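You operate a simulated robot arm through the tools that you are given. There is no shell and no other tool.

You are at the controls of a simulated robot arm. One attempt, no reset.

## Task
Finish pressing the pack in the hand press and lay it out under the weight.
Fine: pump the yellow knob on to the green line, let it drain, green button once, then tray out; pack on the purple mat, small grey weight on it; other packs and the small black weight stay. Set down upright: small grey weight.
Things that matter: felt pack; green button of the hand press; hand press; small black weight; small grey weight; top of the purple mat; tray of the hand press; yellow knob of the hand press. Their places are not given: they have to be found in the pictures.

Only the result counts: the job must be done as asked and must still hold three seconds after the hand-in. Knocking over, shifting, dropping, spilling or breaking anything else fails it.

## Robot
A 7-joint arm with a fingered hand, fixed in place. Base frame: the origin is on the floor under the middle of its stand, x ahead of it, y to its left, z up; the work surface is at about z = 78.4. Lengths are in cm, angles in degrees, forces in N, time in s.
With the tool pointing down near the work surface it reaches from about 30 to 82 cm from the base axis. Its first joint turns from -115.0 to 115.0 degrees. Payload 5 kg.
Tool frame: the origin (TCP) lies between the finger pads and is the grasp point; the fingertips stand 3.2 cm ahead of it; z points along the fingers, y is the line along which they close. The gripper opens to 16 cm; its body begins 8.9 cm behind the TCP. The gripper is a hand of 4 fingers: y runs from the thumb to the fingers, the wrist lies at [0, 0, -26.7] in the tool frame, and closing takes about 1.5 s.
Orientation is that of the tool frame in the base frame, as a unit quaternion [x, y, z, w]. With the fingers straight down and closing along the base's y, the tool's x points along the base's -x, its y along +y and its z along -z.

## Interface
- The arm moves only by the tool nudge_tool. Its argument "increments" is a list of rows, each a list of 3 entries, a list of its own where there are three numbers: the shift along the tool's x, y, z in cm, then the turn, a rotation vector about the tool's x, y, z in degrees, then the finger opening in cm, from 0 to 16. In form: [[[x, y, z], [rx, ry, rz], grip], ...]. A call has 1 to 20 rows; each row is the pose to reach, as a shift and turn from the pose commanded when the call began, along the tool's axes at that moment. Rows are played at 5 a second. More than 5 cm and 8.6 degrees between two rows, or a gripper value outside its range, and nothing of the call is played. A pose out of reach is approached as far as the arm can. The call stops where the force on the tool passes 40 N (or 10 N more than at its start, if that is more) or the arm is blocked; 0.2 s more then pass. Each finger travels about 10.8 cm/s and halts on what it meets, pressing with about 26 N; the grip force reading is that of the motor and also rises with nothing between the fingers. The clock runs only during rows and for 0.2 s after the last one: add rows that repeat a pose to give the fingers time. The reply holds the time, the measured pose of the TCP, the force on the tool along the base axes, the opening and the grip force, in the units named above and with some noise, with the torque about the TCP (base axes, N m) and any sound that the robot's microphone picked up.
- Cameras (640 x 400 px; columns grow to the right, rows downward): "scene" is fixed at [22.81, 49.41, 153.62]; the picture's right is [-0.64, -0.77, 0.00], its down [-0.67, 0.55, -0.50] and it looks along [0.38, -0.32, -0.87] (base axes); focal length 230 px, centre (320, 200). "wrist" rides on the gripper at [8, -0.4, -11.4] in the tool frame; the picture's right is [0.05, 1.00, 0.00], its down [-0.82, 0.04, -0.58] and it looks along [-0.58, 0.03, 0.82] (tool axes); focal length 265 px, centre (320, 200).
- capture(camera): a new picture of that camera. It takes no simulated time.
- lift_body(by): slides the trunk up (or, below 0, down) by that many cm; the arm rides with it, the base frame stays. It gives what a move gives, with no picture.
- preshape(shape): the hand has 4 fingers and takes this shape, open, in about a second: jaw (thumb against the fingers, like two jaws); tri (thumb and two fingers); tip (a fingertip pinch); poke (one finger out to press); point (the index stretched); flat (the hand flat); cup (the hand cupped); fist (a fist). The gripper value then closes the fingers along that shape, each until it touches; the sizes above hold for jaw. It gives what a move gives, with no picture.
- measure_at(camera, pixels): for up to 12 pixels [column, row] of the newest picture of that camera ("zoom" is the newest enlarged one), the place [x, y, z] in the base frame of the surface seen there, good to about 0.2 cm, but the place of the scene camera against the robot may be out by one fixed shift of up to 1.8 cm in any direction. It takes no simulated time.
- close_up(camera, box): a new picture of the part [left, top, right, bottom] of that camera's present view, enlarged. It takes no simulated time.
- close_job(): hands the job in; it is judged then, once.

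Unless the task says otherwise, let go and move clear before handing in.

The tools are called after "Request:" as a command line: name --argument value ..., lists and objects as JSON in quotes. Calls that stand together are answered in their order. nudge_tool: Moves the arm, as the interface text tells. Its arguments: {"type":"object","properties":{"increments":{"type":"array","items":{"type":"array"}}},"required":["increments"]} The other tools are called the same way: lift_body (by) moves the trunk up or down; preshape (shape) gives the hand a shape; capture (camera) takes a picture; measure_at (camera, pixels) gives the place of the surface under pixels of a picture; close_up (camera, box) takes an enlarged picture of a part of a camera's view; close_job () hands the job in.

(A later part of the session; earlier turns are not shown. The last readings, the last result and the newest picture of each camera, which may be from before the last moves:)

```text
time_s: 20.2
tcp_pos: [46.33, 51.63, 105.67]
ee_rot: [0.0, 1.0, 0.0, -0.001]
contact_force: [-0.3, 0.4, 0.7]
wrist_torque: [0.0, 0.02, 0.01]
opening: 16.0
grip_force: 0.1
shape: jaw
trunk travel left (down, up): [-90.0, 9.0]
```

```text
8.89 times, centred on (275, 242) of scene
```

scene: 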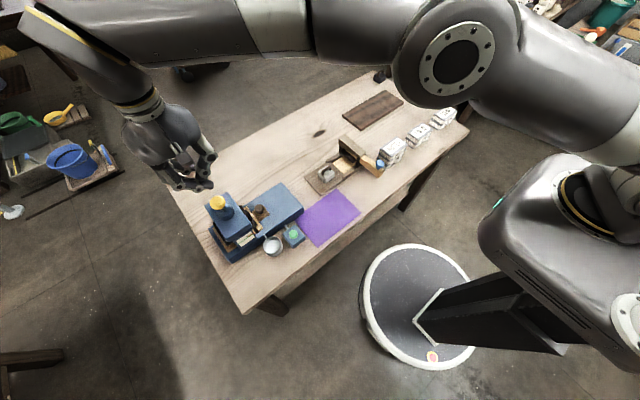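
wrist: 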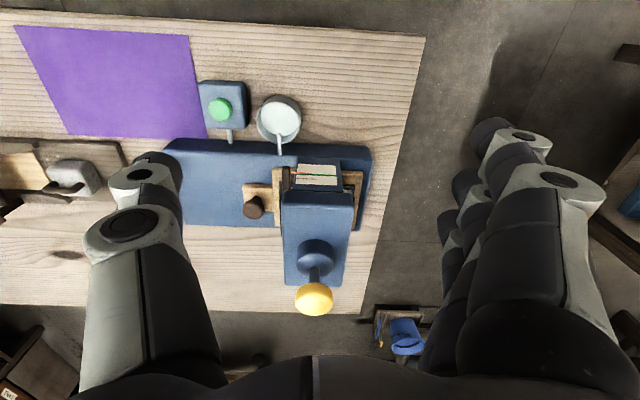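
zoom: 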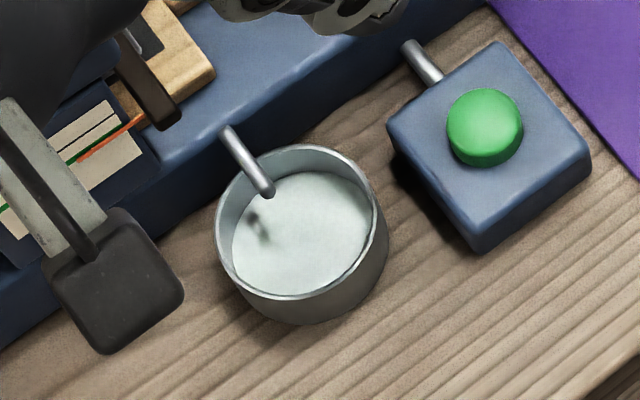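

Dish level and pointer are unchanged between 17.0 s and 20.2 s with no drip at the spout, so draining appears finished; I'll still let some more time pass. Next I'll take the poke shape up here, clear of everything, and see where the fingertip is.

Request:
preshape --shape "poke"

Request:
capture --camera "wrist"

Request:
capture --camera "scene"

```text
time_s: 21.1
tcp_pos: [46.32, 51.8, 105.83]
ee_rot: [0.0, 1.0, 0.001, 0.001]
contact_force: [0.9, 0.5, 0.4]
wrist_torque: [0.01, 0.0, 0.0]
opening: 0.0
grip_force: 0.1
shape: poke
trunk travel left (down, up): [-90.0, 9.0]
```

```text
taken
```

wrist: 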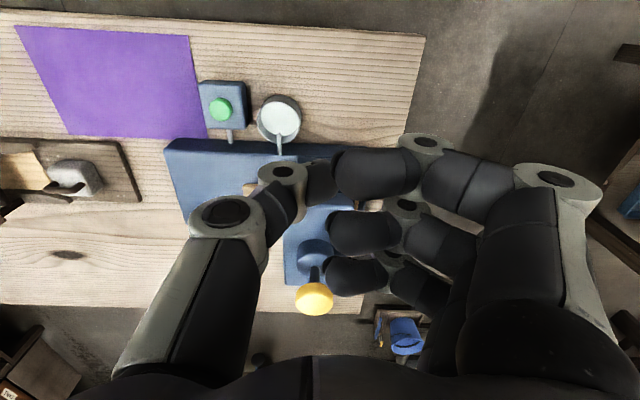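

```text
taken
```

scene: 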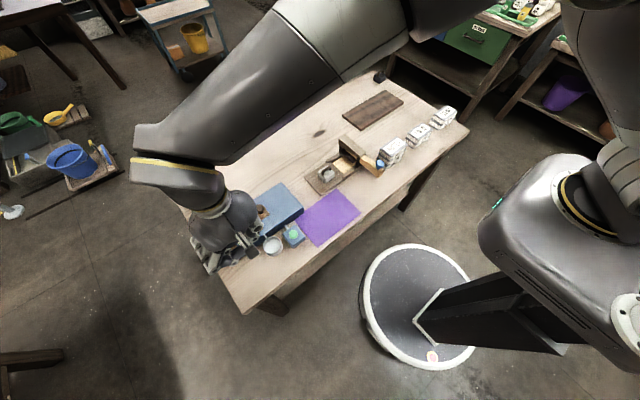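

The poke shape may still be settling (index near (350,170), thumb at (300,175)). I'll wait a second with an open value and look again.

Request:
nudge_tool --increments '[[[0, 0, 0], [0, 0, 0], 16], [[0, 0, 0], [0, 0, 0], 16], [[0, 0, 0], [0, 0, 0], 16], [[0, 0, 0], [0, 0, 0], 16], [[0, 0, 0], [0, 0, 0], 16], [[0, 0, 0], [0, 0, 0], 16]]'

Request:
capture --camera "wrist"

Request:
close_up --camera "scene" --box '[160, 180, 320, 290]'

```text
time_s: 22.5
tcp_pos: [46.39, 51.75, 105.81]
ee_rot: [0.0, 1.0, 0.0, 0.001]
contact_force: [-0.1, -0.3, 1.0]
wrist_torque: [0.01, 0.01, 0.03]
opening: 0.0
grip_force: 0.1
shape: poke
trunk travel left (down, up): [-90.0, 9.0]
```

```text
taken
```

wrist: 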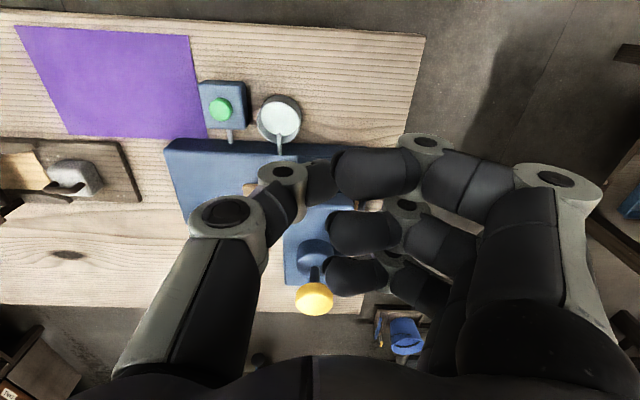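

```text
3.64 times, centred on (240, 235) of scene
```

zoom: 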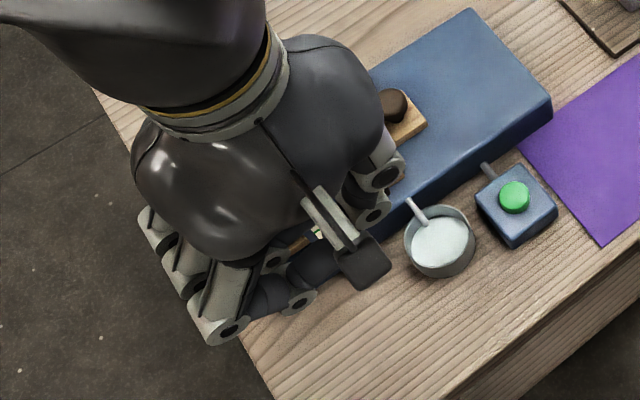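

Poke leaves every finger hooked sideways rather than one clearly down. I'll try the "point" shape (index stretched) and look.

Request:
preshape --shape "point"

Request:
nudge_tool --increments '[[[0, 0, 0], [0, 0, 0], 16], [[0, 0, 0], [0, 0, 0], 16], [[0, 0, 0], [0, 0, 0], 16]]'

Request:
capture --camera "wrist"

Request:
close_up --camera "scene" --box '[160, 180, 320, 290]'

```text
time_s: 23.4
tcp_pos: [46.39, 51.72, 105.8]
ee_rot: [0.0, 1.0, 0.0, 0.0]
contact_force: [0.2, 0.3, 1.2]
wrist_torque: [0.03, 0.0, 0.0]
opening: 15.25
grip_force: 0.0
shape: point
trunk travel left (down, up): [-90.0, 9.0]
```

```text
time_s: 24.2
tcp_pos: [46.42, 51.81, 105.72]
ee_rot: [-0.001, 1.0, 0.0, 0.0]
contact_force: [-0.3, -0.1, -0.3]
wrist_torque: [0.01, -0.04, 0.0]
opening: 15.23
grip_force: 0.0
shape: point
trunk travel left (down, up): [-90.0, 9.0]
```

```text
taken
```

wrist: 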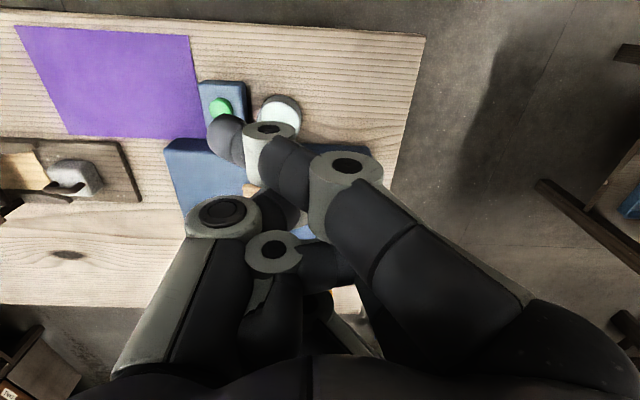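

```text
3.64 times, centred on (240, 235) of scene
```

zoom: 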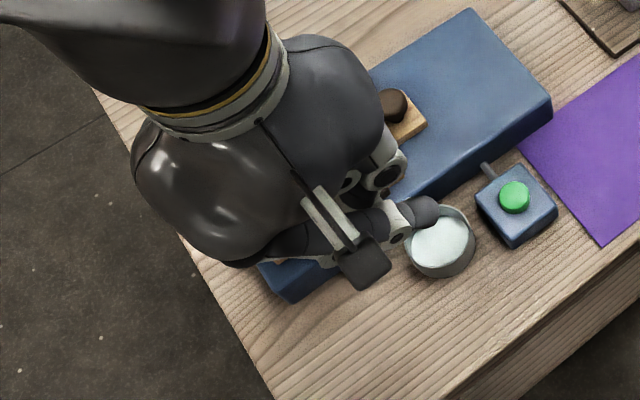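

In "point" the index stretches out to a clear tip at wrist pixel (225,135). I'll measure where the tip lies relative to the TCP.

Request:
measure_at --camera "wrist" --pixels '[[215, 125], [222, 120], [212, 135], [220, 145], [230, 135], [240, 150], [268, 130], [285, 165], [270, 245], [275, 210], [222, 212], [325, 260]]'

Request:
close_up --camera "wrist" --box '[180, 70, 340, 190]'

```text
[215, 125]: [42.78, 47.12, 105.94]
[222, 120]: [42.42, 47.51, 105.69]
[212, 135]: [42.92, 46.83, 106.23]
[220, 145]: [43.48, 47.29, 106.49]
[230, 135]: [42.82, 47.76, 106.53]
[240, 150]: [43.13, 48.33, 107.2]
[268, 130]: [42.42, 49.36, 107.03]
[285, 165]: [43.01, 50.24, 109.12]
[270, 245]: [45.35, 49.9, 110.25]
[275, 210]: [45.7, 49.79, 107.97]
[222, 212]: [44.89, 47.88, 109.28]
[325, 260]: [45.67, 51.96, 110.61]
```

```text
3.33 times, centred on (260, 130) of wrist
```

zoom: 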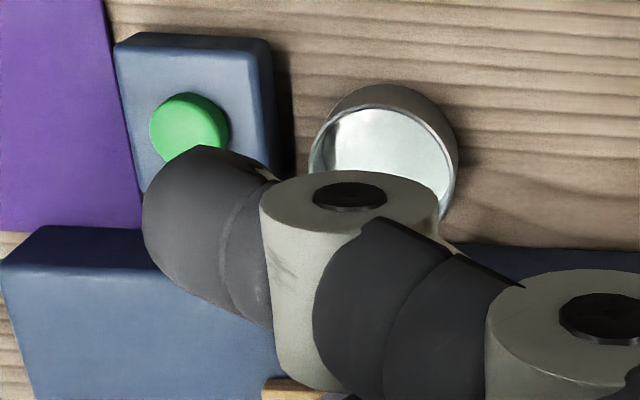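

The pointing index slants mostly sideways, and the bulky hand would then hang over the dish and press. I'll try the "tip" pinch shape here to see whether it gives a slimmer downward tip.

Request:
preshape --shape "tip"

Request:
nudge_tool --increments '[[[0, 0, 0], [0, 0, 0], 4], [[0, 0, 0], [0, 0, 0], 0], [[0, 0, 0], [0, 0, 0], 0], [[0, 0, 0], [0, 0, 0], 0], [[0, 0, 0], [0, 0, 0], 0], [[0, 0, 0], [0, 0, 0], 0], [[0, 0, 0], [0, 0, 0], 0]]'

Request:
capture --camera "wrist"

Request:
close_up --camera "scene" --box '[160, 180, 320, 290]'

```text
time_s: 25.1
tcp_pos: [46.23, 51.67, 105.69]
ee_rot: [0.0, 1.0, 0.0, 0.0]
contact_force: [-1.1, -0.2, 0.0]
wrist_torque: [-0.02, 0.02, 0.02]
opening: 15.99
grip_force: 0.0
shape: tip
trunk travel left (down, up): [-90.0, 9.0]
```

```text
time_s: 26.7
tcp_pos: [46.28, 51.87, 105.73]
ee_rot: [-0.001, 1.0, 0.0, 0.0]
contact_force: [-0.4, 0.1, 0.6]
wrist_torque: [-0.03, 0.02, 0.02]
opening: 0.03
grip_force: 25.9
shape: tip
trunk travel left (down, up): [-90.0, 9.0]
```

```text
taken
```

wrist: 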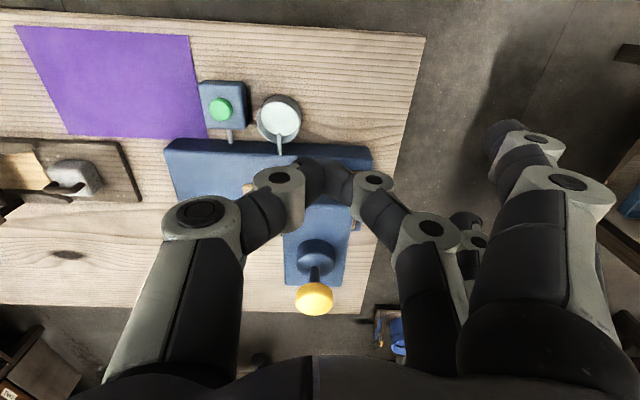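

```text
3.64 times, centred on (240, 235) of scene
```

zoom: 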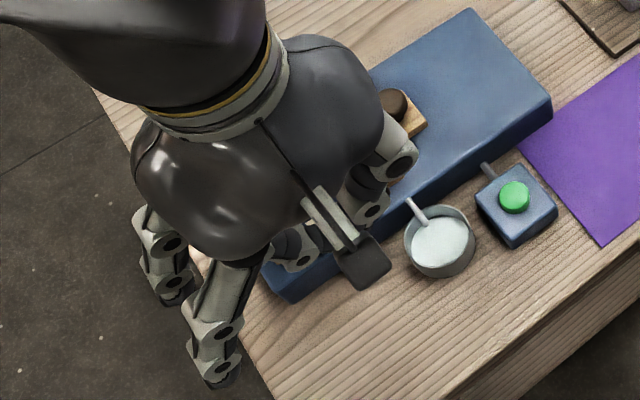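

In "tip" the thumb and middle finger pinch while index and ring stay open on the +y side – useful later for small handles, not for the button. I'll re-check the poke shape with measurements to see which fingertip is lowest.

Request:
preshape --shape "poke"

Request:
nudge_tool --increments '[[[0, 0, 0], [0, 0, 0], 0], [[0, 0, 0], [0, 0, 0], 0], [[0, 0, 0], [0, 0, 0], 0], [[0, 0, 0], [0, 0, 0], 0]]'

Request:
capture --camera "wrist"

Request:
measure_at --camera "wrist" --pixels '[[318, 180], [310, 170], [300, 165], [345, 165], [345, 180], [380, 165], [335, 230], [360, 225], [335, 275], [283, 172], [424, 145], [450, 180]]'

Request:
close_up --camera "wrist" --box '[240, 120, 440, 310]'

```text
time_s: 27.6
tcp_pos: [46.28, 51.7, 105.84]
ee_rot: [0.0, 1.0, 0.0, 0.001]
contact_force: [0.7, 0.4, 0.2]
wrist_torque: [0.0, 0.0, 0.0]
opening: 0.0
grip_force: 0.1
shape: poke
trunk travel left (down, up): [-90.0, 9.0]
```

```text
time_s: 28.6
tcp_pos: [46.39, 51.79, 105.67]
ee_rot: [-0.001, 1.0, -0.001, 0.0]
contact_force: [0.2, 0.8, -0.9]
wrist_torque: [-0.01, 0.03, 0.0]
opening: 0.0
grip_force: 9.6
shape: jaw
trunk travel left (down, up): [-90.0, 9.0]
```

```text
taken
```

wrist: 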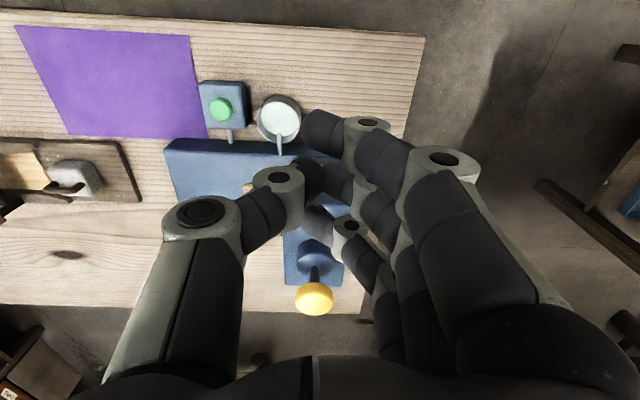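

```text
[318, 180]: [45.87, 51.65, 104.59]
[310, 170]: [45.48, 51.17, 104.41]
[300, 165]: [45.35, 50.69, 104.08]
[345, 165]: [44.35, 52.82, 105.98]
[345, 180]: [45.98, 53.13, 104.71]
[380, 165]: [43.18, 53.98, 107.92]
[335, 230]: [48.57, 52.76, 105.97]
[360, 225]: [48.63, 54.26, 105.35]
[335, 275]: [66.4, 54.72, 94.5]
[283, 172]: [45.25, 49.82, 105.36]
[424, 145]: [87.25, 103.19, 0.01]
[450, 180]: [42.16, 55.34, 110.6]
```

```text
2.11 times, centred on (340, 215) of wrist
```

zoom: 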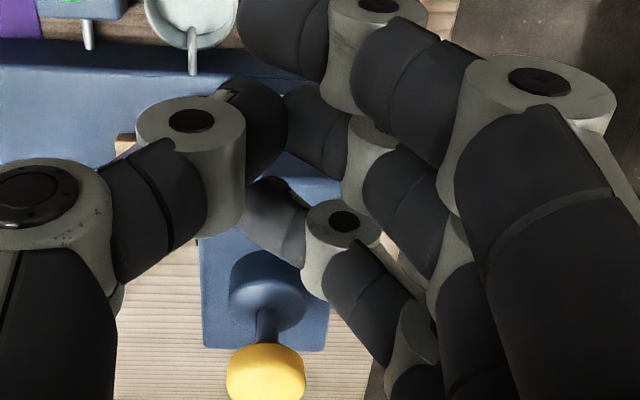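

The changed grip value put the hand back in closed jaw, whose thumb/middle tips meet right under the TCP – the blunt tip that worked on the knob. I'll measure the button, its box and the dish rim precisely before going there.

Request:
close_up --camera "wrist" --box '[190, 70, 310, 160]'

Request:
measure_at --camera "wrist" --pixels '[[221, 109], [221, 101], [221, 116], [212, 110], [230, 109], [204, 88], [242, 88], [208, 124], [242, 122], [260, 118], [281, 98], [230, 136]]'

```text
4.44 times, centred on (250, 115) of wrist
```

zoom: 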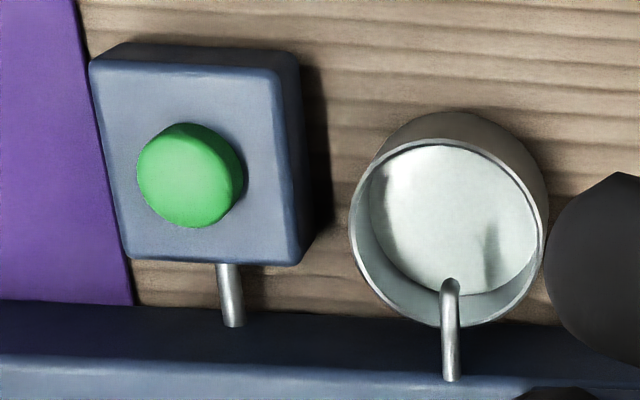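

```text
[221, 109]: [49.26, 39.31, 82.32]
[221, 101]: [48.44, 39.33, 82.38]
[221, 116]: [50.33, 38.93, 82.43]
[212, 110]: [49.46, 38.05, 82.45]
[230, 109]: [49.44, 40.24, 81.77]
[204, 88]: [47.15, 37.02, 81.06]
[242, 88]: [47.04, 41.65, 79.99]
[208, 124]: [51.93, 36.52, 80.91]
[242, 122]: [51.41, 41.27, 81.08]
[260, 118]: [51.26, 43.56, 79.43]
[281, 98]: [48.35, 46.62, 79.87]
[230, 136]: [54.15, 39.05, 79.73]
```

Button centre is about (49.4, 39.0), top z≈82.4, on a box with top z≈81.1. I'll move the closed fingers above it and lower to about 2.5 cm above contact.

Request:
nudge_tool --increments '[[[-0.8, -3, 0], [0, 0, 0], 0], [[-1.6, -6, 0], [0, 0, 0], 0], [[-2.4, -9, 0], [0, 0, 0], 0], [[-3.4, -12.8, 0], [0, 0, 0], 0], [[-3.4, -12.8, 3], [0, 0, 0], 0], [[-3.4, -12.8, 6], [0, 0, 0], 0], [[-3.4, -12.8, 9], [0, 0, 0], 0], [[-3.4, -12.8, 12], [0, 0, 0], 0], [[-3.4, -12.8, 15], [0, 0, 0], 0], [[-3.4, -12.8, 17.5], [0, 0, 0], 0], [[-3.4, -12.8, 17.5], [0, 0, 0], 0]]'

Request:
capture --camera "wrist"

Request:
close_up --camera "scene" --box '[230, 190, 350, 270]'

```text
time_s: 31.0
tcp_pos: [50.04, 39.24, 88.21]
ee_rot: [0.0, 1.0, 0.0, 0.0]
contact_force: [0.1, -0.3, -0.5]
wrist_torque: [0.0, 0.01, 0.0]
opening: 0.0
grip_force: 25.8
shape: jaw
trunk travel left (down, up): [-90.0, 9.0]
```

```text
taken
```

wrist: 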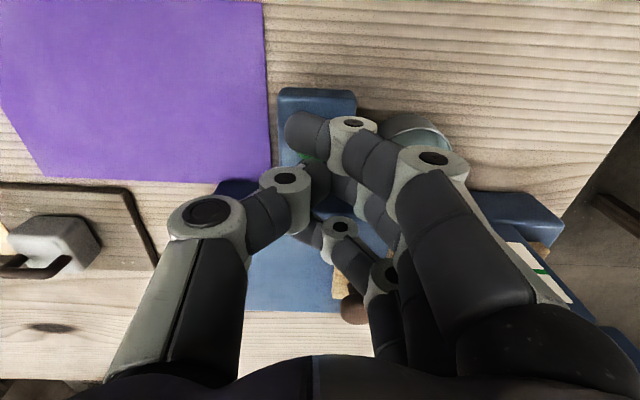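

```text
5.00 times, centred on (290, 230) of scene
```

zoom: 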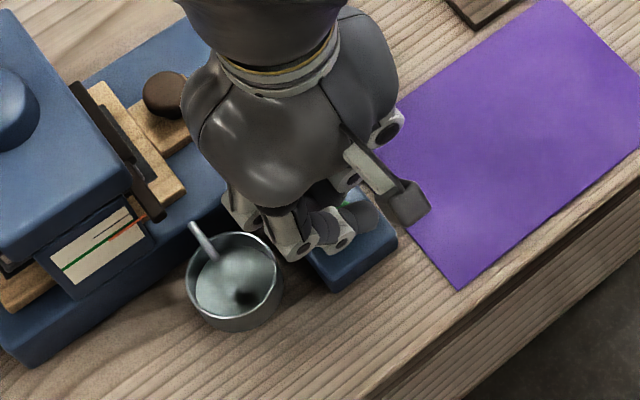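

The tip is hovering over the button (green sliver at wrist (307,158)). I'll measure how close the outer finger is to the press base before pressing.

Request:
measure_at --camera "wrist" --pixels '[[307, 158], [312, 235], [340, 228], [384, 278], [390, 330], [355, 305], [300, 125], [345, 190], [420, 135], [320, 180]]'

Request:
close_up --camera "wrist" --box '[240, 80, 440, 330]'

```text
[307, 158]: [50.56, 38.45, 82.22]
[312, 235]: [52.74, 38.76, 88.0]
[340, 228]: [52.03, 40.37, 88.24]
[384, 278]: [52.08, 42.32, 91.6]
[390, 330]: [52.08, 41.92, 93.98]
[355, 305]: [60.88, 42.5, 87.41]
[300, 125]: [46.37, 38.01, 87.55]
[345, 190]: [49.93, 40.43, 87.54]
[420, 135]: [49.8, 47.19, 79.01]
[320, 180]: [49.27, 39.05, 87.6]
```

```text
1.60 times, centred on (340, 205) of wrist
```

zoom: 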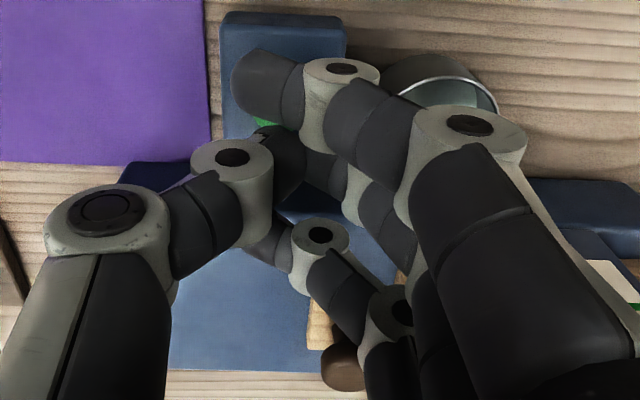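

The thumb tip sits at (49.3, 39.1), right over the button, and the outer finger (x≤53.4) clears the base plate. I'll press down in small steps once.

Request:
nudge_tool --increments '[[[0, 0, 1.0], [0, 0, 0], 0], [[0, 0, 2.0], [0, 0, 0], 0], [[0, 0, 2.6], [0, 0, 0], 0], [[0, 0, 3.0], [0, 0, 0], 0], [[0, 0, 3.3], [0, 0, 0], 0]]'

Request:
close_up --camera "scene" --box '[230, 190, 350, 270]'

```text
time_s: 32.2
tcp_pos: [49.8, 39.12, 84.97]
ee_rot: [0.0, 1.0, 0.001, 0.001]
contact_force: [-0.4, -1.1, 8.7]
wrist_torque: [-0.1, 0.05, 0.01]
opening: 0.01
grip_force: 26.0
shape: jaw
trunk travel left (down, up): [-90.0, 9.0]
heard: click
```

```text
5.00 times, centred on (290, 230) of scene
```

zoom: 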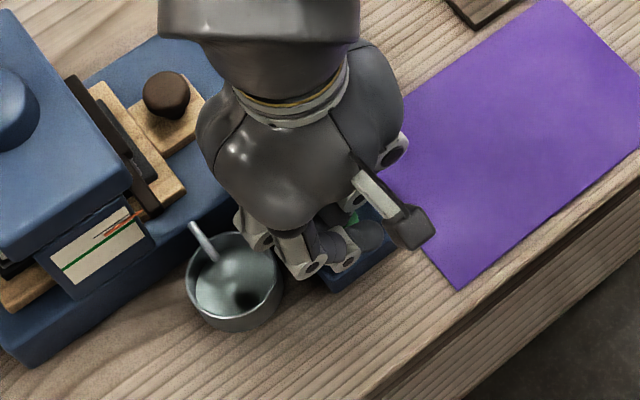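

A click was heard at 8.7 N and the pointer is already rising: the button has been pressed once. I'll lift straight off and open the hand above.

Request:
nudge_tool --increments '[[[0, 0, -1.5], [0, 0, 0], 0], [[0, 0, -4], [0, 0, 0], 0], [[0, 0, -7], [0, 0, 0], 0], [[0, 0, -11], [0, 0, 0], 0], [[0, 0, -15], [0, 0, 0], 0], [[0, 0, -19], [0, 0, 0], 2], [[3, 0, -22], [0, 0, 0], 5], [[6, 0, -24], [0, 0, 0], 8], [[6, 0, -24], [0, 0, 0], 11], [[6, 0, -24], [0, 0, 0], 14], [[6, 0, -24], [0, 0, 0], 16], [[6, 0, -24], [0, 0, 0], 16], [[6, 0, -24], [0, 0, 0], 16]]'

Request:
capture --camera "wrist"

Request:
close_up --camera "scene" --box '[190, 170, 310, 260]'

```text
time_s: 35.0
tcp_pos: [43.91, 38.81, 108.89]
ee_rot: [0.0, 1.0, -0.001, 0.0]
contact_force: [-0.3, -0.1, -0.2]
wrist_torque: [0.0, -0.06, -0.01]
opening: 15.18
grip_force: 0.0
shape: jaw
trunk travel left (down, up): [-90.0, 9.0]
```

```text
taken
```

wrist: 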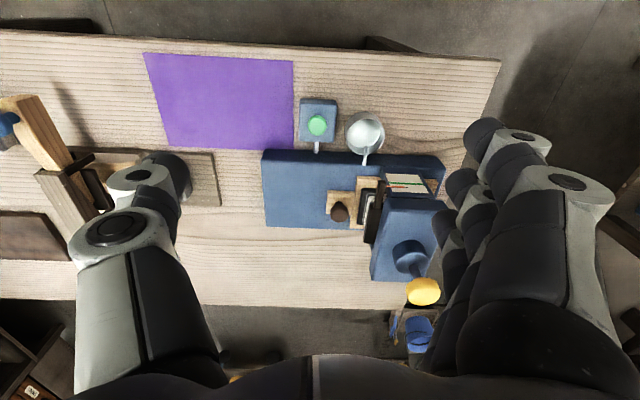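

```text
4.44 times, centred on (250, 215) of scene
```

zoom: 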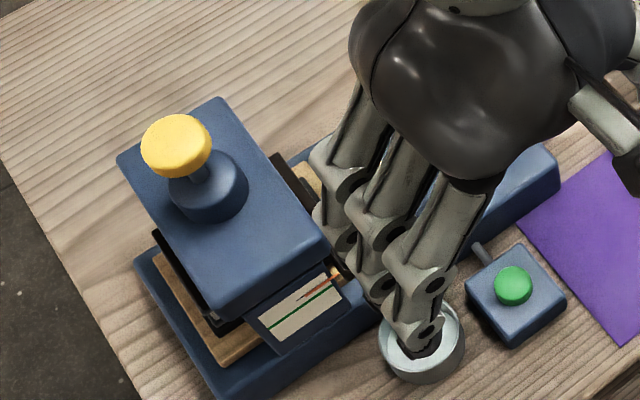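

The pointer moved back up, so the press is released. I'll zoom on the tray area around wrist (345,205) to see the pack and plan the pull.

Request:
close_up --camera "wrist" --box '[310, 160, 450, 250]'

Request:
measure_at --camera "zoom" --pixels '[[138, 235], [138, 215], [115, 235], [160, 235], [138, 260], [90, 200], [200, 160], [215, 215], [240, 220], [265, 170], [280, 240], [230, 170]]'

```text
4.44 times, centred on (380, 205) of wrist
```

zoom: 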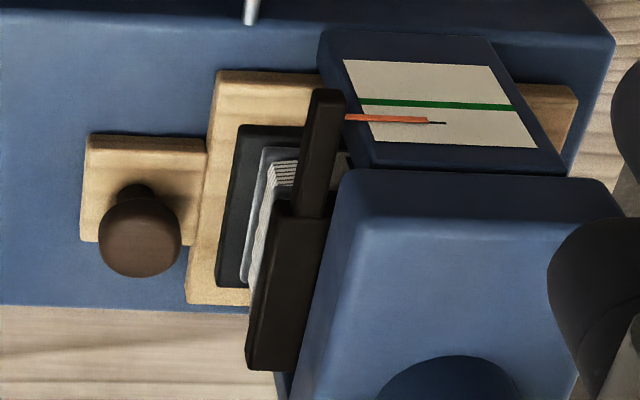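

```text
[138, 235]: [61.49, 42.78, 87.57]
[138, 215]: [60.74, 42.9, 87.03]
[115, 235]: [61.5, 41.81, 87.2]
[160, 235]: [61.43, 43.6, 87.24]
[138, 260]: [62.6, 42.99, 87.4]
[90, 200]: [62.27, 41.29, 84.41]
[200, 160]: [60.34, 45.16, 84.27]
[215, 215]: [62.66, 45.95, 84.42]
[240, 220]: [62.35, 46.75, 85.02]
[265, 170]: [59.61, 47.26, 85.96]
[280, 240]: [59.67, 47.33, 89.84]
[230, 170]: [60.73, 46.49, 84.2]
```

The platen is up and the pack (dark covers, white pages) shows at zoom (265,200); the tray pull is a mushroom knob centred about (61.6, 42.8), head z≈86–87.5, close to the platen post at y≥47. I'll use the tip pinch turned about 120° so the thumb comes behind the knob and nothing hits the yoke; first change shape and turn up here in free space.

Request:
preshape --shape "tip"

Request:
nudge_tool --increments '[[[0, 0, 0], [0, 0, -8], 16], [[0, 0, 0], [0, 0, -16], 16], [[0, 0, 0], [0, 0, -24], 16], [[0, 0, 0], [0, 0, -32], 16], [[0, 0, 0], [0, 0, -40], 16], [[0, 0, 0], [0, 0, -48], 16], [[0, 0, 0], [0, 0, -56], 16], [[0, 0, 0], [0, 0, -64], 16], [[0, 0, 0], [0, 0, -72], 16], [[0, 0, 0], [0, 0, -80], 16], [[0, 0, 0], [0, 0, -88], 16], [[0, 0, 0], [0, 0, -96], 16], [[0, 0, 0], [0, 0, -104], 16], [[0, 0, 0], [0, 0, -112], 16], [[0, 0, 0], [0, 0, -112], 16]]'

Request:
capture --camera "wrist"

Request:
capture --camera "scene"

```text
time_s: 35.9
tcp_pos: [43.73, 38.83, 108.96]
ee_rot: [0.0, 1.0, 0.001, 0.0]
contact_force: [0.4, 0.2, -0.5]
wrist_torque: [-0.02, -0.02, 0.01]
opening: 15.97
grip_force: 0.1
shape: tip
trunk travel left (down, up): [-90.0, 9.0]
```

```text
time_s: 39.1
tcp_pos: [43.74, 39.06, 108.93]
ee_rot: [0.829, -0.559, 0.0, -0.001]
contact_force: [0.6, 0.3, 0.7]
wrist_torque: [-0.03, 0.02, -0.03]
opening: 16.0
grip_force: 0.0
shape: tip
trunk travel left (down, up): [-90.0, 9.0]
```

```text
taken
```

wrist: 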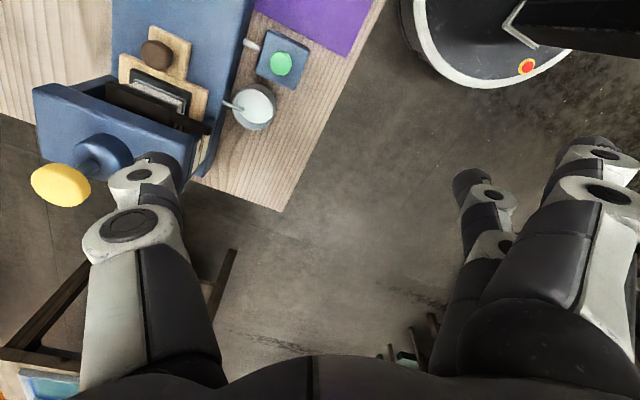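

```text
taken
```

scene: 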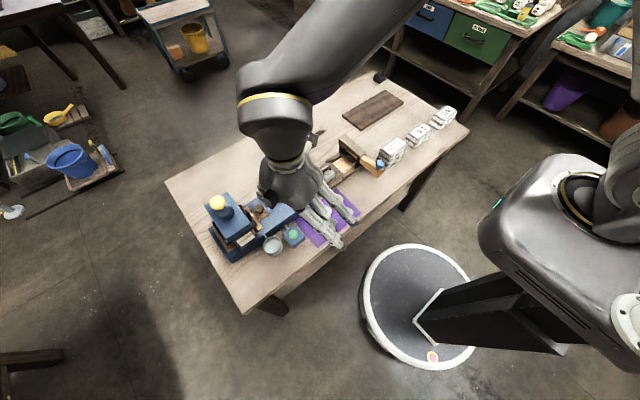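

The hand turned as planned (tool y now points about (−0.93, −0.37)). I'll set the pinch to about 6 cm and move over the tray knob at a safe height.

Request:
nudge_tool --increments '[[[0.4, -2.2, 0], [0, 0, 0], 14], [[0.8, -4.5, 0], [0, 0, 0], 12], [[1.2, -6.7, 0], [0, 0, 0], 10], [[1.6, -9, 0], [0, 0, 0], 8], [[2.0, -11.2, 0], [0, 0, 0], 6], [[2.4, -13.5, 0], [0, 0, 0], 6], [[2.8, -15.7, 1], [0, 0, 0], 6], [[3.26, -17.95, 3], [0, 0, 0], 6], [[3.26, -17.95, 6], [0, 0, 0], 6], [[3.26, -17.95, 9], [0, 0, 0], 6], [[3.26, -17.95, 9], [0, 0, 0], 6]]'

Request:
capture --camera "wrist"

Request:
close_up --camera "scene" --box '[190, 150, 350, 260]'

```text
time_s: 41.5
tcp_pos: [61.59, 42.56, 99.81]
ee_rot: [0.829, -0.559, 0.001, 0.0]
contact_force: [0.0, -0.4, -0.4]
wrist_torque: [0.01, -0.03, 0.02]
opening: 6.08
grip_force: 0.0
shape: tip
trunk travel left (down, up): [-90.0, 9.0]
```

```text
taken
```

wrist: 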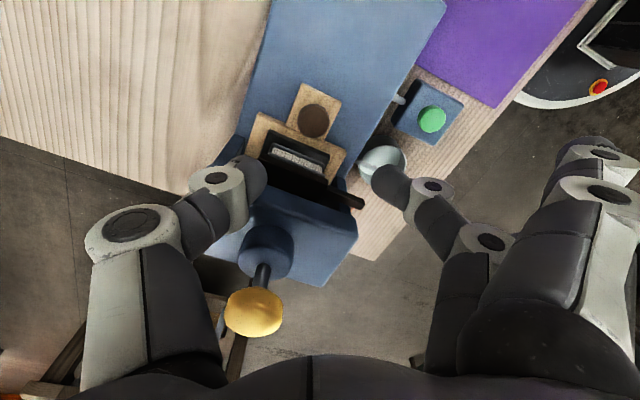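

```text
3.64 times, centred on (270, 205) of scene
```

zoom: 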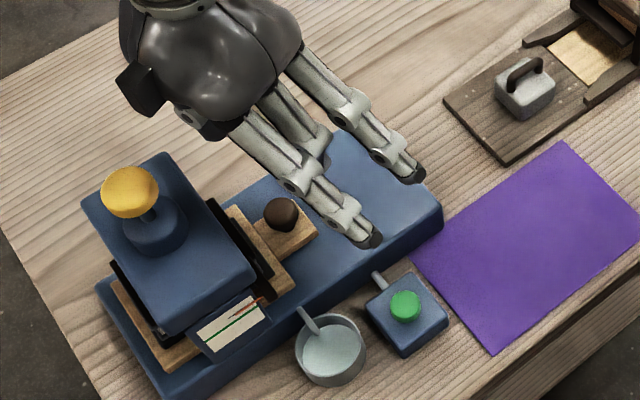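

The pinch straddles the knob at wrist (315,120) with thumb at left and middle finger at right. Before lowering I want a full look at the hand's bulk relative to the yellow knob.

Request:
close_up --camera "scene" --box '[170, 100, 330, 240]'

Request:
measure_at --camera "zoom" --pixels '[[175, 205], [190, 225], [215, 240], [250, 215], [330, 290], [395, 300], [170, 280], [320, 190]]'

Request:
measure_at --camera "wrist" --pixels '[[315, 120], [255, 165], [245, 185], [215, 180], [380, 180], [390, 190], [430, 185], [255, 305], [310, 375], [200, 375], [330, 360], [130, 225]]'

```text
2.86 times, centred on (250, 170) of scene
```

zoom: 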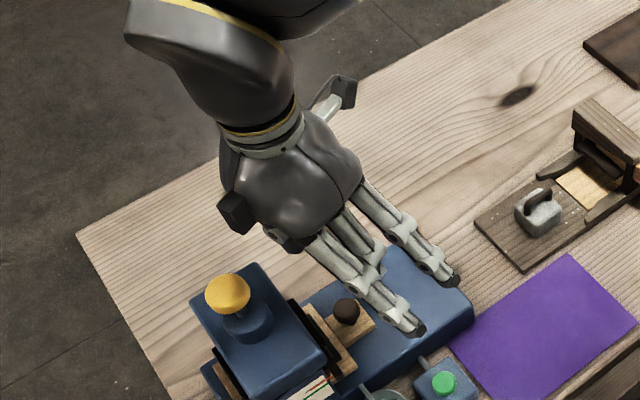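

```text
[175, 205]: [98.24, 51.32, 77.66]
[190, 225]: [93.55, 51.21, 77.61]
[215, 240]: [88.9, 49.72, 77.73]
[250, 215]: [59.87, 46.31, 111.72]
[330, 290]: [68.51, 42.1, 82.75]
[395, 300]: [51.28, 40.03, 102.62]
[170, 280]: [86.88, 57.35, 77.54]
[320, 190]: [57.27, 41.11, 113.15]
```

```text
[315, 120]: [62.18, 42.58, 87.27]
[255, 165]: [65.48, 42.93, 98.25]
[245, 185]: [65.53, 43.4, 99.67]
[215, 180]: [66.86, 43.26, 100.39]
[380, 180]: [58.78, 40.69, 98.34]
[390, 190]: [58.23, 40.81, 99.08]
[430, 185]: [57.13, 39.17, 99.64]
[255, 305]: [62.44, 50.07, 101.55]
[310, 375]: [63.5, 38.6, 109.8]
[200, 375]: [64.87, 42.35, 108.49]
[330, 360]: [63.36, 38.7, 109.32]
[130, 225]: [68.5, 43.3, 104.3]
```

There's a dark block on the hand's +y side at zoom (235,213); I'll measure it because it might come near the yellow knob when lowering.

Request:
measure_at --camera "zoom" --pixels '[[230, 205], [240, 222], [225, 215], [245, 210], [235, 213], [270, 235], [285, 240], [345, 95]]'

Request:
close_up --camera "scene" --box '[210, 130, 290, 190]'

```text
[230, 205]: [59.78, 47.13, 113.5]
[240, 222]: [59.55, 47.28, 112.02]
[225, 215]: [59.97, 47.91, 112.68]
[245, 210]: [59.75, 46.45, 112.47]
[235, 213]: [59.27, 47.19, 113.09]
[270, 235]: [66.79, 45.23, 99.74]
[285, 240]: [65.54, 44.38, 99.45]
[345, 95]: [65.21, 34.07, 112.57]
```

```text
6.67 times, centred on (250, 160) of scene
```

zoom: 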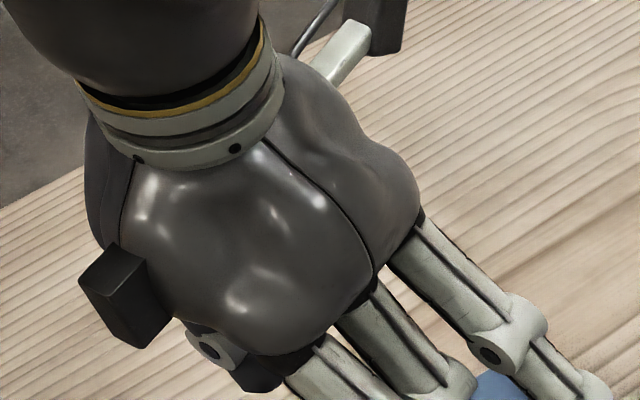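

The block would be at about y 48, z≥99 after lowering, clear of the yellow knob (y≥50.1). I'll refine the tray knob centre from this view.

Request:
close_up --camera "wrist" --box '[240, 70, 400, 200]'

Request:
measure_at --camera "zoom" --pixels '[[237, 155], [287, 155], [262, 130], [262, 180], [262, 155], [250, 100], [300, 200], [200, 215], [340, 250], [230, 240], [180, 260], [310, 270]]'

```text
3.08 times, centred on (320, 135) of wrist
```

zoom: 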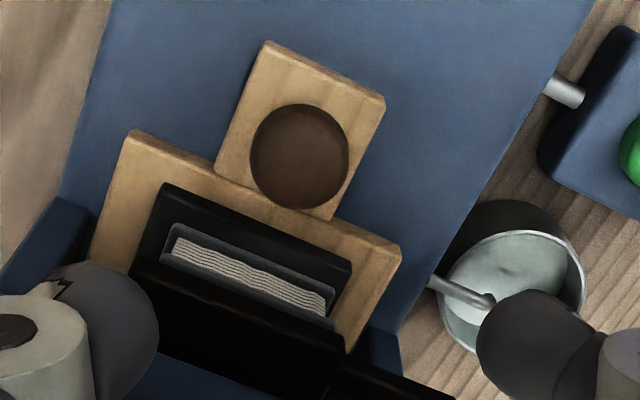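

```text
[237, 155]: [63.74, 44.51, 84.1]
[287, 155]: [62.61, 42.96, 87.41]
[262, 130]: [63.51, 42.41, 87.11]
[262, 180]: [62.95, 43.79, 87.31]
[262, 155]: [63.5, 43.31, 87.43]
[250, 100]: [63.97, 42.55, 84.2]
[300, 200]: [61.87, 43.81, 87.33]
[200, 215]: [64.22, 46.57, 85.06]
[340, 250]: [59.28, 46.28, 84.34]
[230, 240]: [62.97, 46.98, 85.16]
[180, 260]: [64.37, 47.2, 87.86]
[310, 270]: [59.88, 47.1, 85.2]
```

The knob head is about 3 cm wide with centre near (62.1, 42.75). I'll centre on it and lower to about z 88 with the pinch still open.

Request:
nudge_tool --increments '[[[0.19, -0.46, 2], [0, 0, 0], 6], [[0.19, -0.46, 4], [0, 0, 0], 6], [[0.19, -0.46, 6], [0, 0, 0], 6], [[0.19, -0.46, 8], [0, 0, 0], 6], [[0.19, -0.46, 9.5], [0, 0, 0], 6], [[0.19, -0.46, 10.8], [0, 0, 0], 6], [[0.19, -0.46, 11.6], [0, 0, 0], 6], [[0.19, -0.46, 11.6], [0, 0, 0], 6]]'

Request:
capture --camera "wrist"

Request:
close_up --camera "scene" --box '[190, 130, 350, 260]'

```text
time_s: 43.3
tcp_pos: [62.06, 42.71, 88.3]
ee_rot: [0.829, -0.559, 0.0, 0.001]
contact_force: [-0.4, -0.6, 1.0]
wrist_torque: [0.01, -0.01, 0.02]
opening: 6.08
grip_force: 0.0
shape: tip
trunk travel left (down, up): [-90.0, 9.0]
```

```text
taken
```

wrist: 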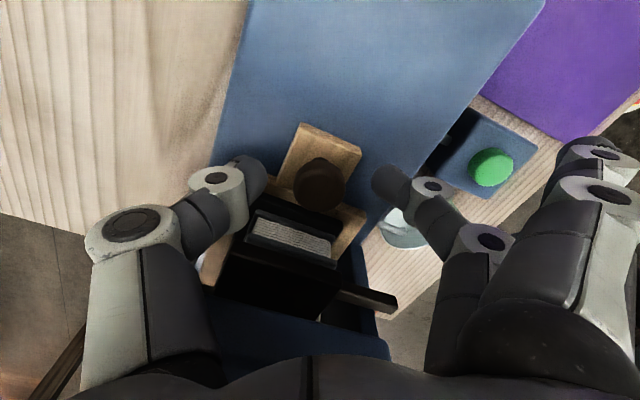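

```text
3.08 times, centred on (270, 195) of scene
```

zoom: 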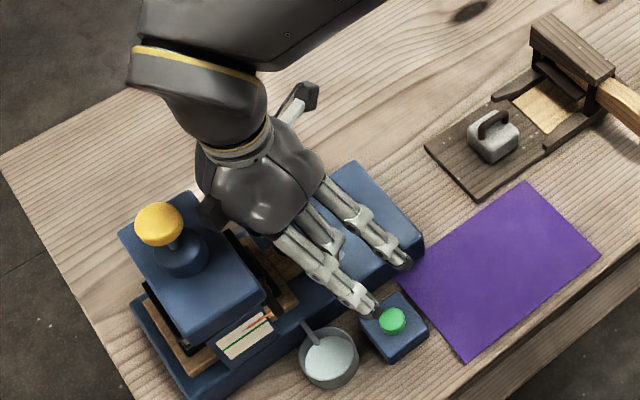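

The knob is centred between thumb (255,180) and finger (385,185), and the free fingers clear the button. I'll lower slightly and close the pinch on the knob.

Request:
nudge_tool --increments '[[[0, 0, 0.2], [0, 0, 0], 5], [[0, 0, 0.2], [0, 0, 0], 4], [[0, 0, 0.2], [0, 0, 0], 3], [[0, 0, 0.2], [0, 0, 0], 2], [[0, 0, 0.2], [0, 0, 0], 1], [[0, 0, 0.2], [0, 0, 0], 0.5], [[0, 0, 0.2], [0, 0, 0], 0.5], [[0, 0, 0.2], [0, 0, 0], 0.5]]'

Request:
capture --camera "wrist"

```text
time_s: 45.1
tcp_pos: [62.02, 42.78, 88.14]
ee_rot: [0.829, -0.559, -0.001, 0.001]
contact_force: [2.2, -0.1, -5.4]
wrist_torque: [0.02, -0.15, -0.03]
opening: 2.24
grip_force: 25.3
shape: tip
trunk travel left (down, up): [-90.0, 9.0]
```

```text
taken
```

wrist: 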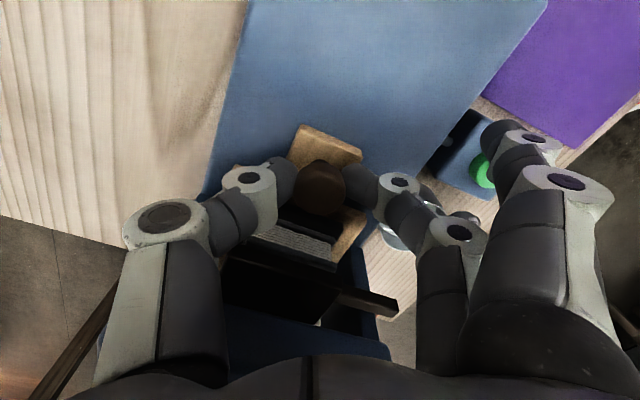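

The knob is gripped (opening 2.24 cm, 25 N). Before pulling I'll check the height of the free fingertip near the green button at wrist (500,145).

Request:
measure_at --camera "wrist" --pixels '[[495, 130], [500, 145], [490, 135], [510, 125], [483, 172], [470, 190], [455, 215], [465, 218]]'

Request:
close_up --camera "wrist" --box '[360, 100, 600, 260]'

```text
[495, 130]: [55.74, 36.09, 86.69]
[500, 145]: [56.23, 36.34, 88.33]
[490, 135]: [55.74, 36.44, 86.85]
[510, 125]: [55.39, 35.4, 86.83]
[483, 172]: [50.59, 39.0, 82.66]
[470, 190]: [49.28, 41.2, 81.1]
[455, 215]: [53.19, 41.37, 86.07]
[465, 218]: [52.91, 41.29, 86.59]
```

```text
2.50 times, centred on (480, 180) of wrist
```

zoom: 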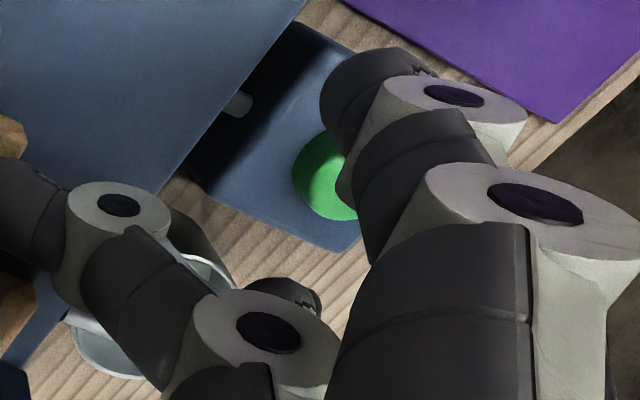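

The free fingertips pass at z≈85 and beside the button, so the pull is clear. I'll pull the tray 3 cm toward −y first and check that it follows.

Request:
nudge_tool --increments '[[[0.46, 0.19, 0], [0, 0, 0], 0.5], [[0.93, 0.375, 0], [0, 0, 0], 0.5], [[1.39, 0.56, 0], [0, 0, 0], 0.5], [[1.85, 0.75, 0], [0, 0, 0], 0.5], [[2.32, 0.94, 0], [0, 0, 0], 0.5], [[2.78, 1.125, 0], [0, 0, 0], 0.5], [[2.78, 1.125, 0], [0, 0, 0], 0.5]]'

Request:
capture --camera "wrist"

Request:
close_up --camera "scene" --box '[190, 150, 350, 260]'

```text
time_s: 46.7
tcp_pos: [62.09, 39.8, 88.03]
ee_rot: [0.829, -0.559, 0.0, 0.0]
contact_force: [-1.7, 0.1, -3.1]
wrist_torque: [0.01, -0.03, -0.02]
opening: 2.2
grip_force: 26.1
shape: tip
trunk travel left (down, up): [-90.0, 9.0]
```

```text
taken
```

wrist: 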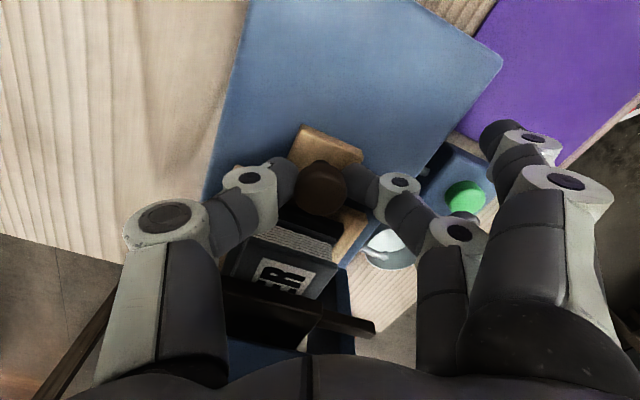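

```text
3.64 times, centred on (270, 205) of scene
```

zoom: 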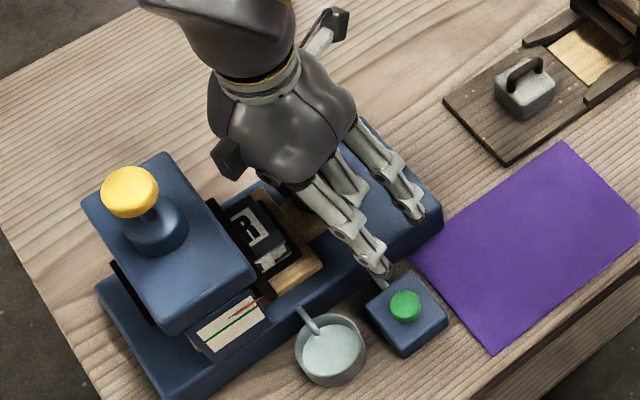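

The tray slides freely and a labelled pack ("…ER") is emerging. I'll keep pulling in half-centimetre steps until it's fully out or stops.

Request:
nudge_tool --increments '[[[0.56, 0.225, 0], [0, 0, 0], 0.5], [[1.11, 0.45, 0], [0, 0, 0], 0.5], [[1.67, 0.675, 0], [0, 0, 0], 0.5], [[2.22, 0.9, 0], [0, 0, 0], 0.5], [[2.78, 1.125, 0], [0, 0, 0], 0.5], [[3.34, 1.35, 0], [0, 0, 0], 0.5], [[3.89, 1.575, 0], [0, 0, 0], 0.5], [[4.45, 1.8, 0], [0, 0, 0], 0.5], [[5.0, 2.025, 0], [0, 0, 0], 0.5], [[5.0, 2.025, 0], [0, 0, 0], 0.5]]'

Request:
capture --camera "wrist"

Request:
close_up --camera "scene" --box '[190, 150, 350, 260]'

```text
time_s: 48.9
tcp_pos: [62.1, 34.26, 87.97]
ee_rot: [0.829, -0.559, 0.0, 0.0]
contact_force: [-0.2, -0.5, -3.1]
wrist_torque: [0.0, -0.07, -0.06]
opening: 2.21
grip_force: 26.4
shape: tip
trunk travel left (down, up): [-90.0, 9.0]
```

```text
taken
```

wrist: 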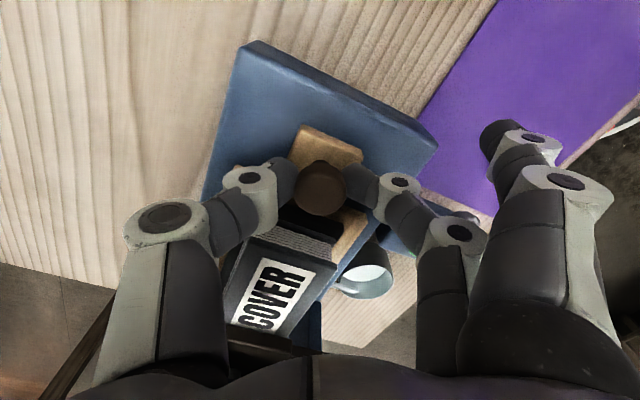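

```text
3.64 times, centred on (270, 205) of scene
```

zoom: 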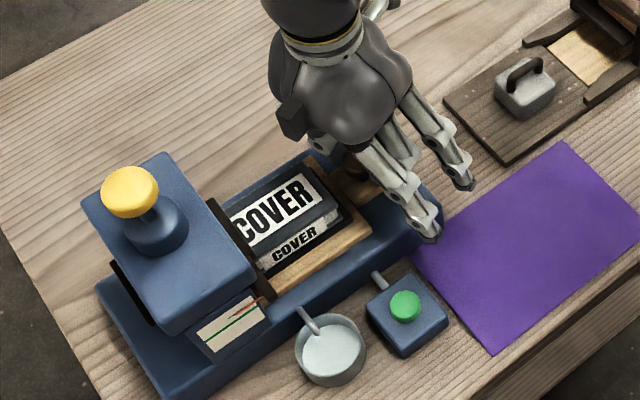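

About 8.5 cm out; the "COVER" pack is mostly visible but its far edge is still near the yoke. I'll continue pulling slowly until the stop.

Request:
nudge_tool --increments '[[[0.37, 0.15, 0], [0, 0, 0], 0.5], [[0.74, 0.3, 0], [0, 0, 0], 0.5], [[1.11, 0.45, 0], [0, 0, 0], 0.5], [[1.48, 0.6, 0], [0, 0, 0], 0.5], [[1.85, 0.75, 0], [0, 0, 0], 0.5], [[2.22, 0.9, 0], [0, 0, 0], 0.5], [[2.6, 1.05, 0], [0, 0, 0], 0.5], [[2.6, 1.05, 0], [0, 0, 0], 0.5]]'

Request:
capture --camera "wrist"

Request:
close_up --camera "scene" --box '[190, 150, 350, 260]'

```text
time_s: 50.7
tcp_pos: [62.15, 31.5, 88.12]
ee_rot: [0.829, -0.559, 0.001, 0.0]
contact_force: [0.0, 0.2, -2.6]
wrist_torque: [0.01, -0.05, -0.03]
opening: 2.21
grip_force: 26.2
shape: tip
trunk travel left (down, up): [-90.0, 9.0]
```

```text
taken
```

wrist: 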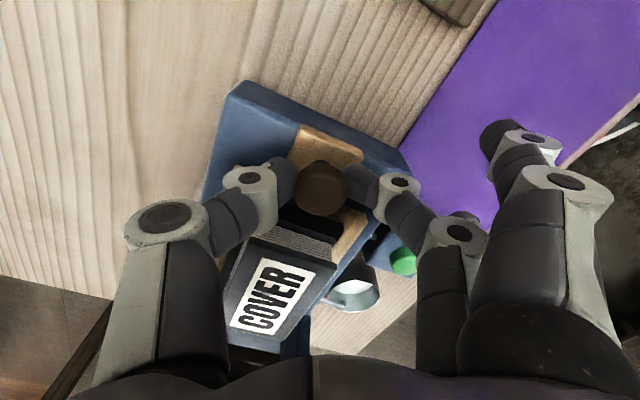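

```text
3.64 times, centred on (270, 205) of scene
```

zoom: 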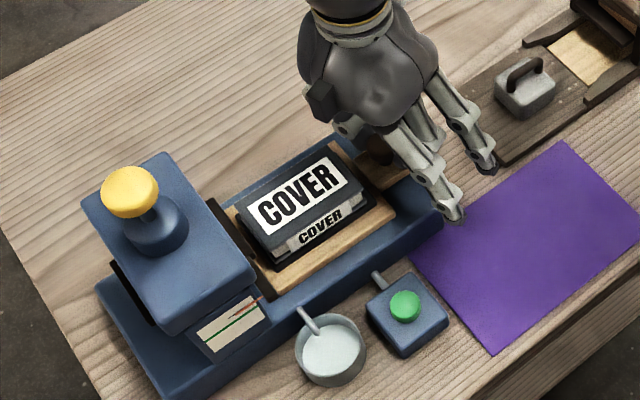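

The pack is now fully clear of the yoke, and no end stop has been felt yet. I'll try another 1.5 cm gently to find the stop.

Request:
nudge_tool --increments '[[[0.28, 0.11, 0], [0, 0, 0], 0.5], [[0.56, 0.225, 0], [0, 0, 0], 0.5], [[0.84, 0.34, 0], [0, 0, 0], 0.5], [[1.11, 0.45, 0], [0, 0, 0], 0.5], [[1.39, 0.56, 0], [0, 0, 0], 0.5], [[1.39, 0.56, 0], [0, 0, 0], 0.5]]'

Request:
capture --camera "wrist"

Request:
close_up --camera "scene" --box '[220, 170, 340, 250]'

```text
time_s: 52.1
tcp_pos: [62.08, 30.0, 87.93]
ee_rot: [0.829, -0.56, -0.001, 0.0]
contact_force: [1.6, 0.6, -2.4]
wrist_torque: [0.07, -0.13, -0.08]
opening: 2.24
grip_force: 25.7
shape: tip
trunk travel left (down, up): [-90.0, 9.0]
```

```text
taken
```

wrist: 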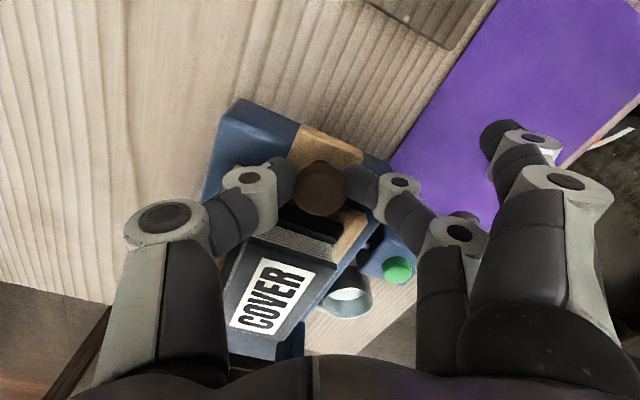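

```text
5.00 times, centred on (280, 210) of scene
```

zoom: 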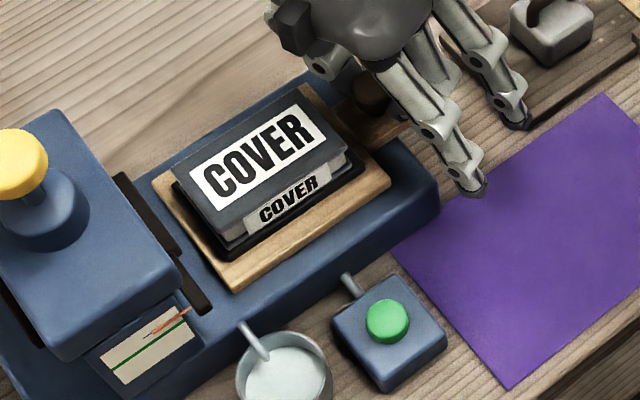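

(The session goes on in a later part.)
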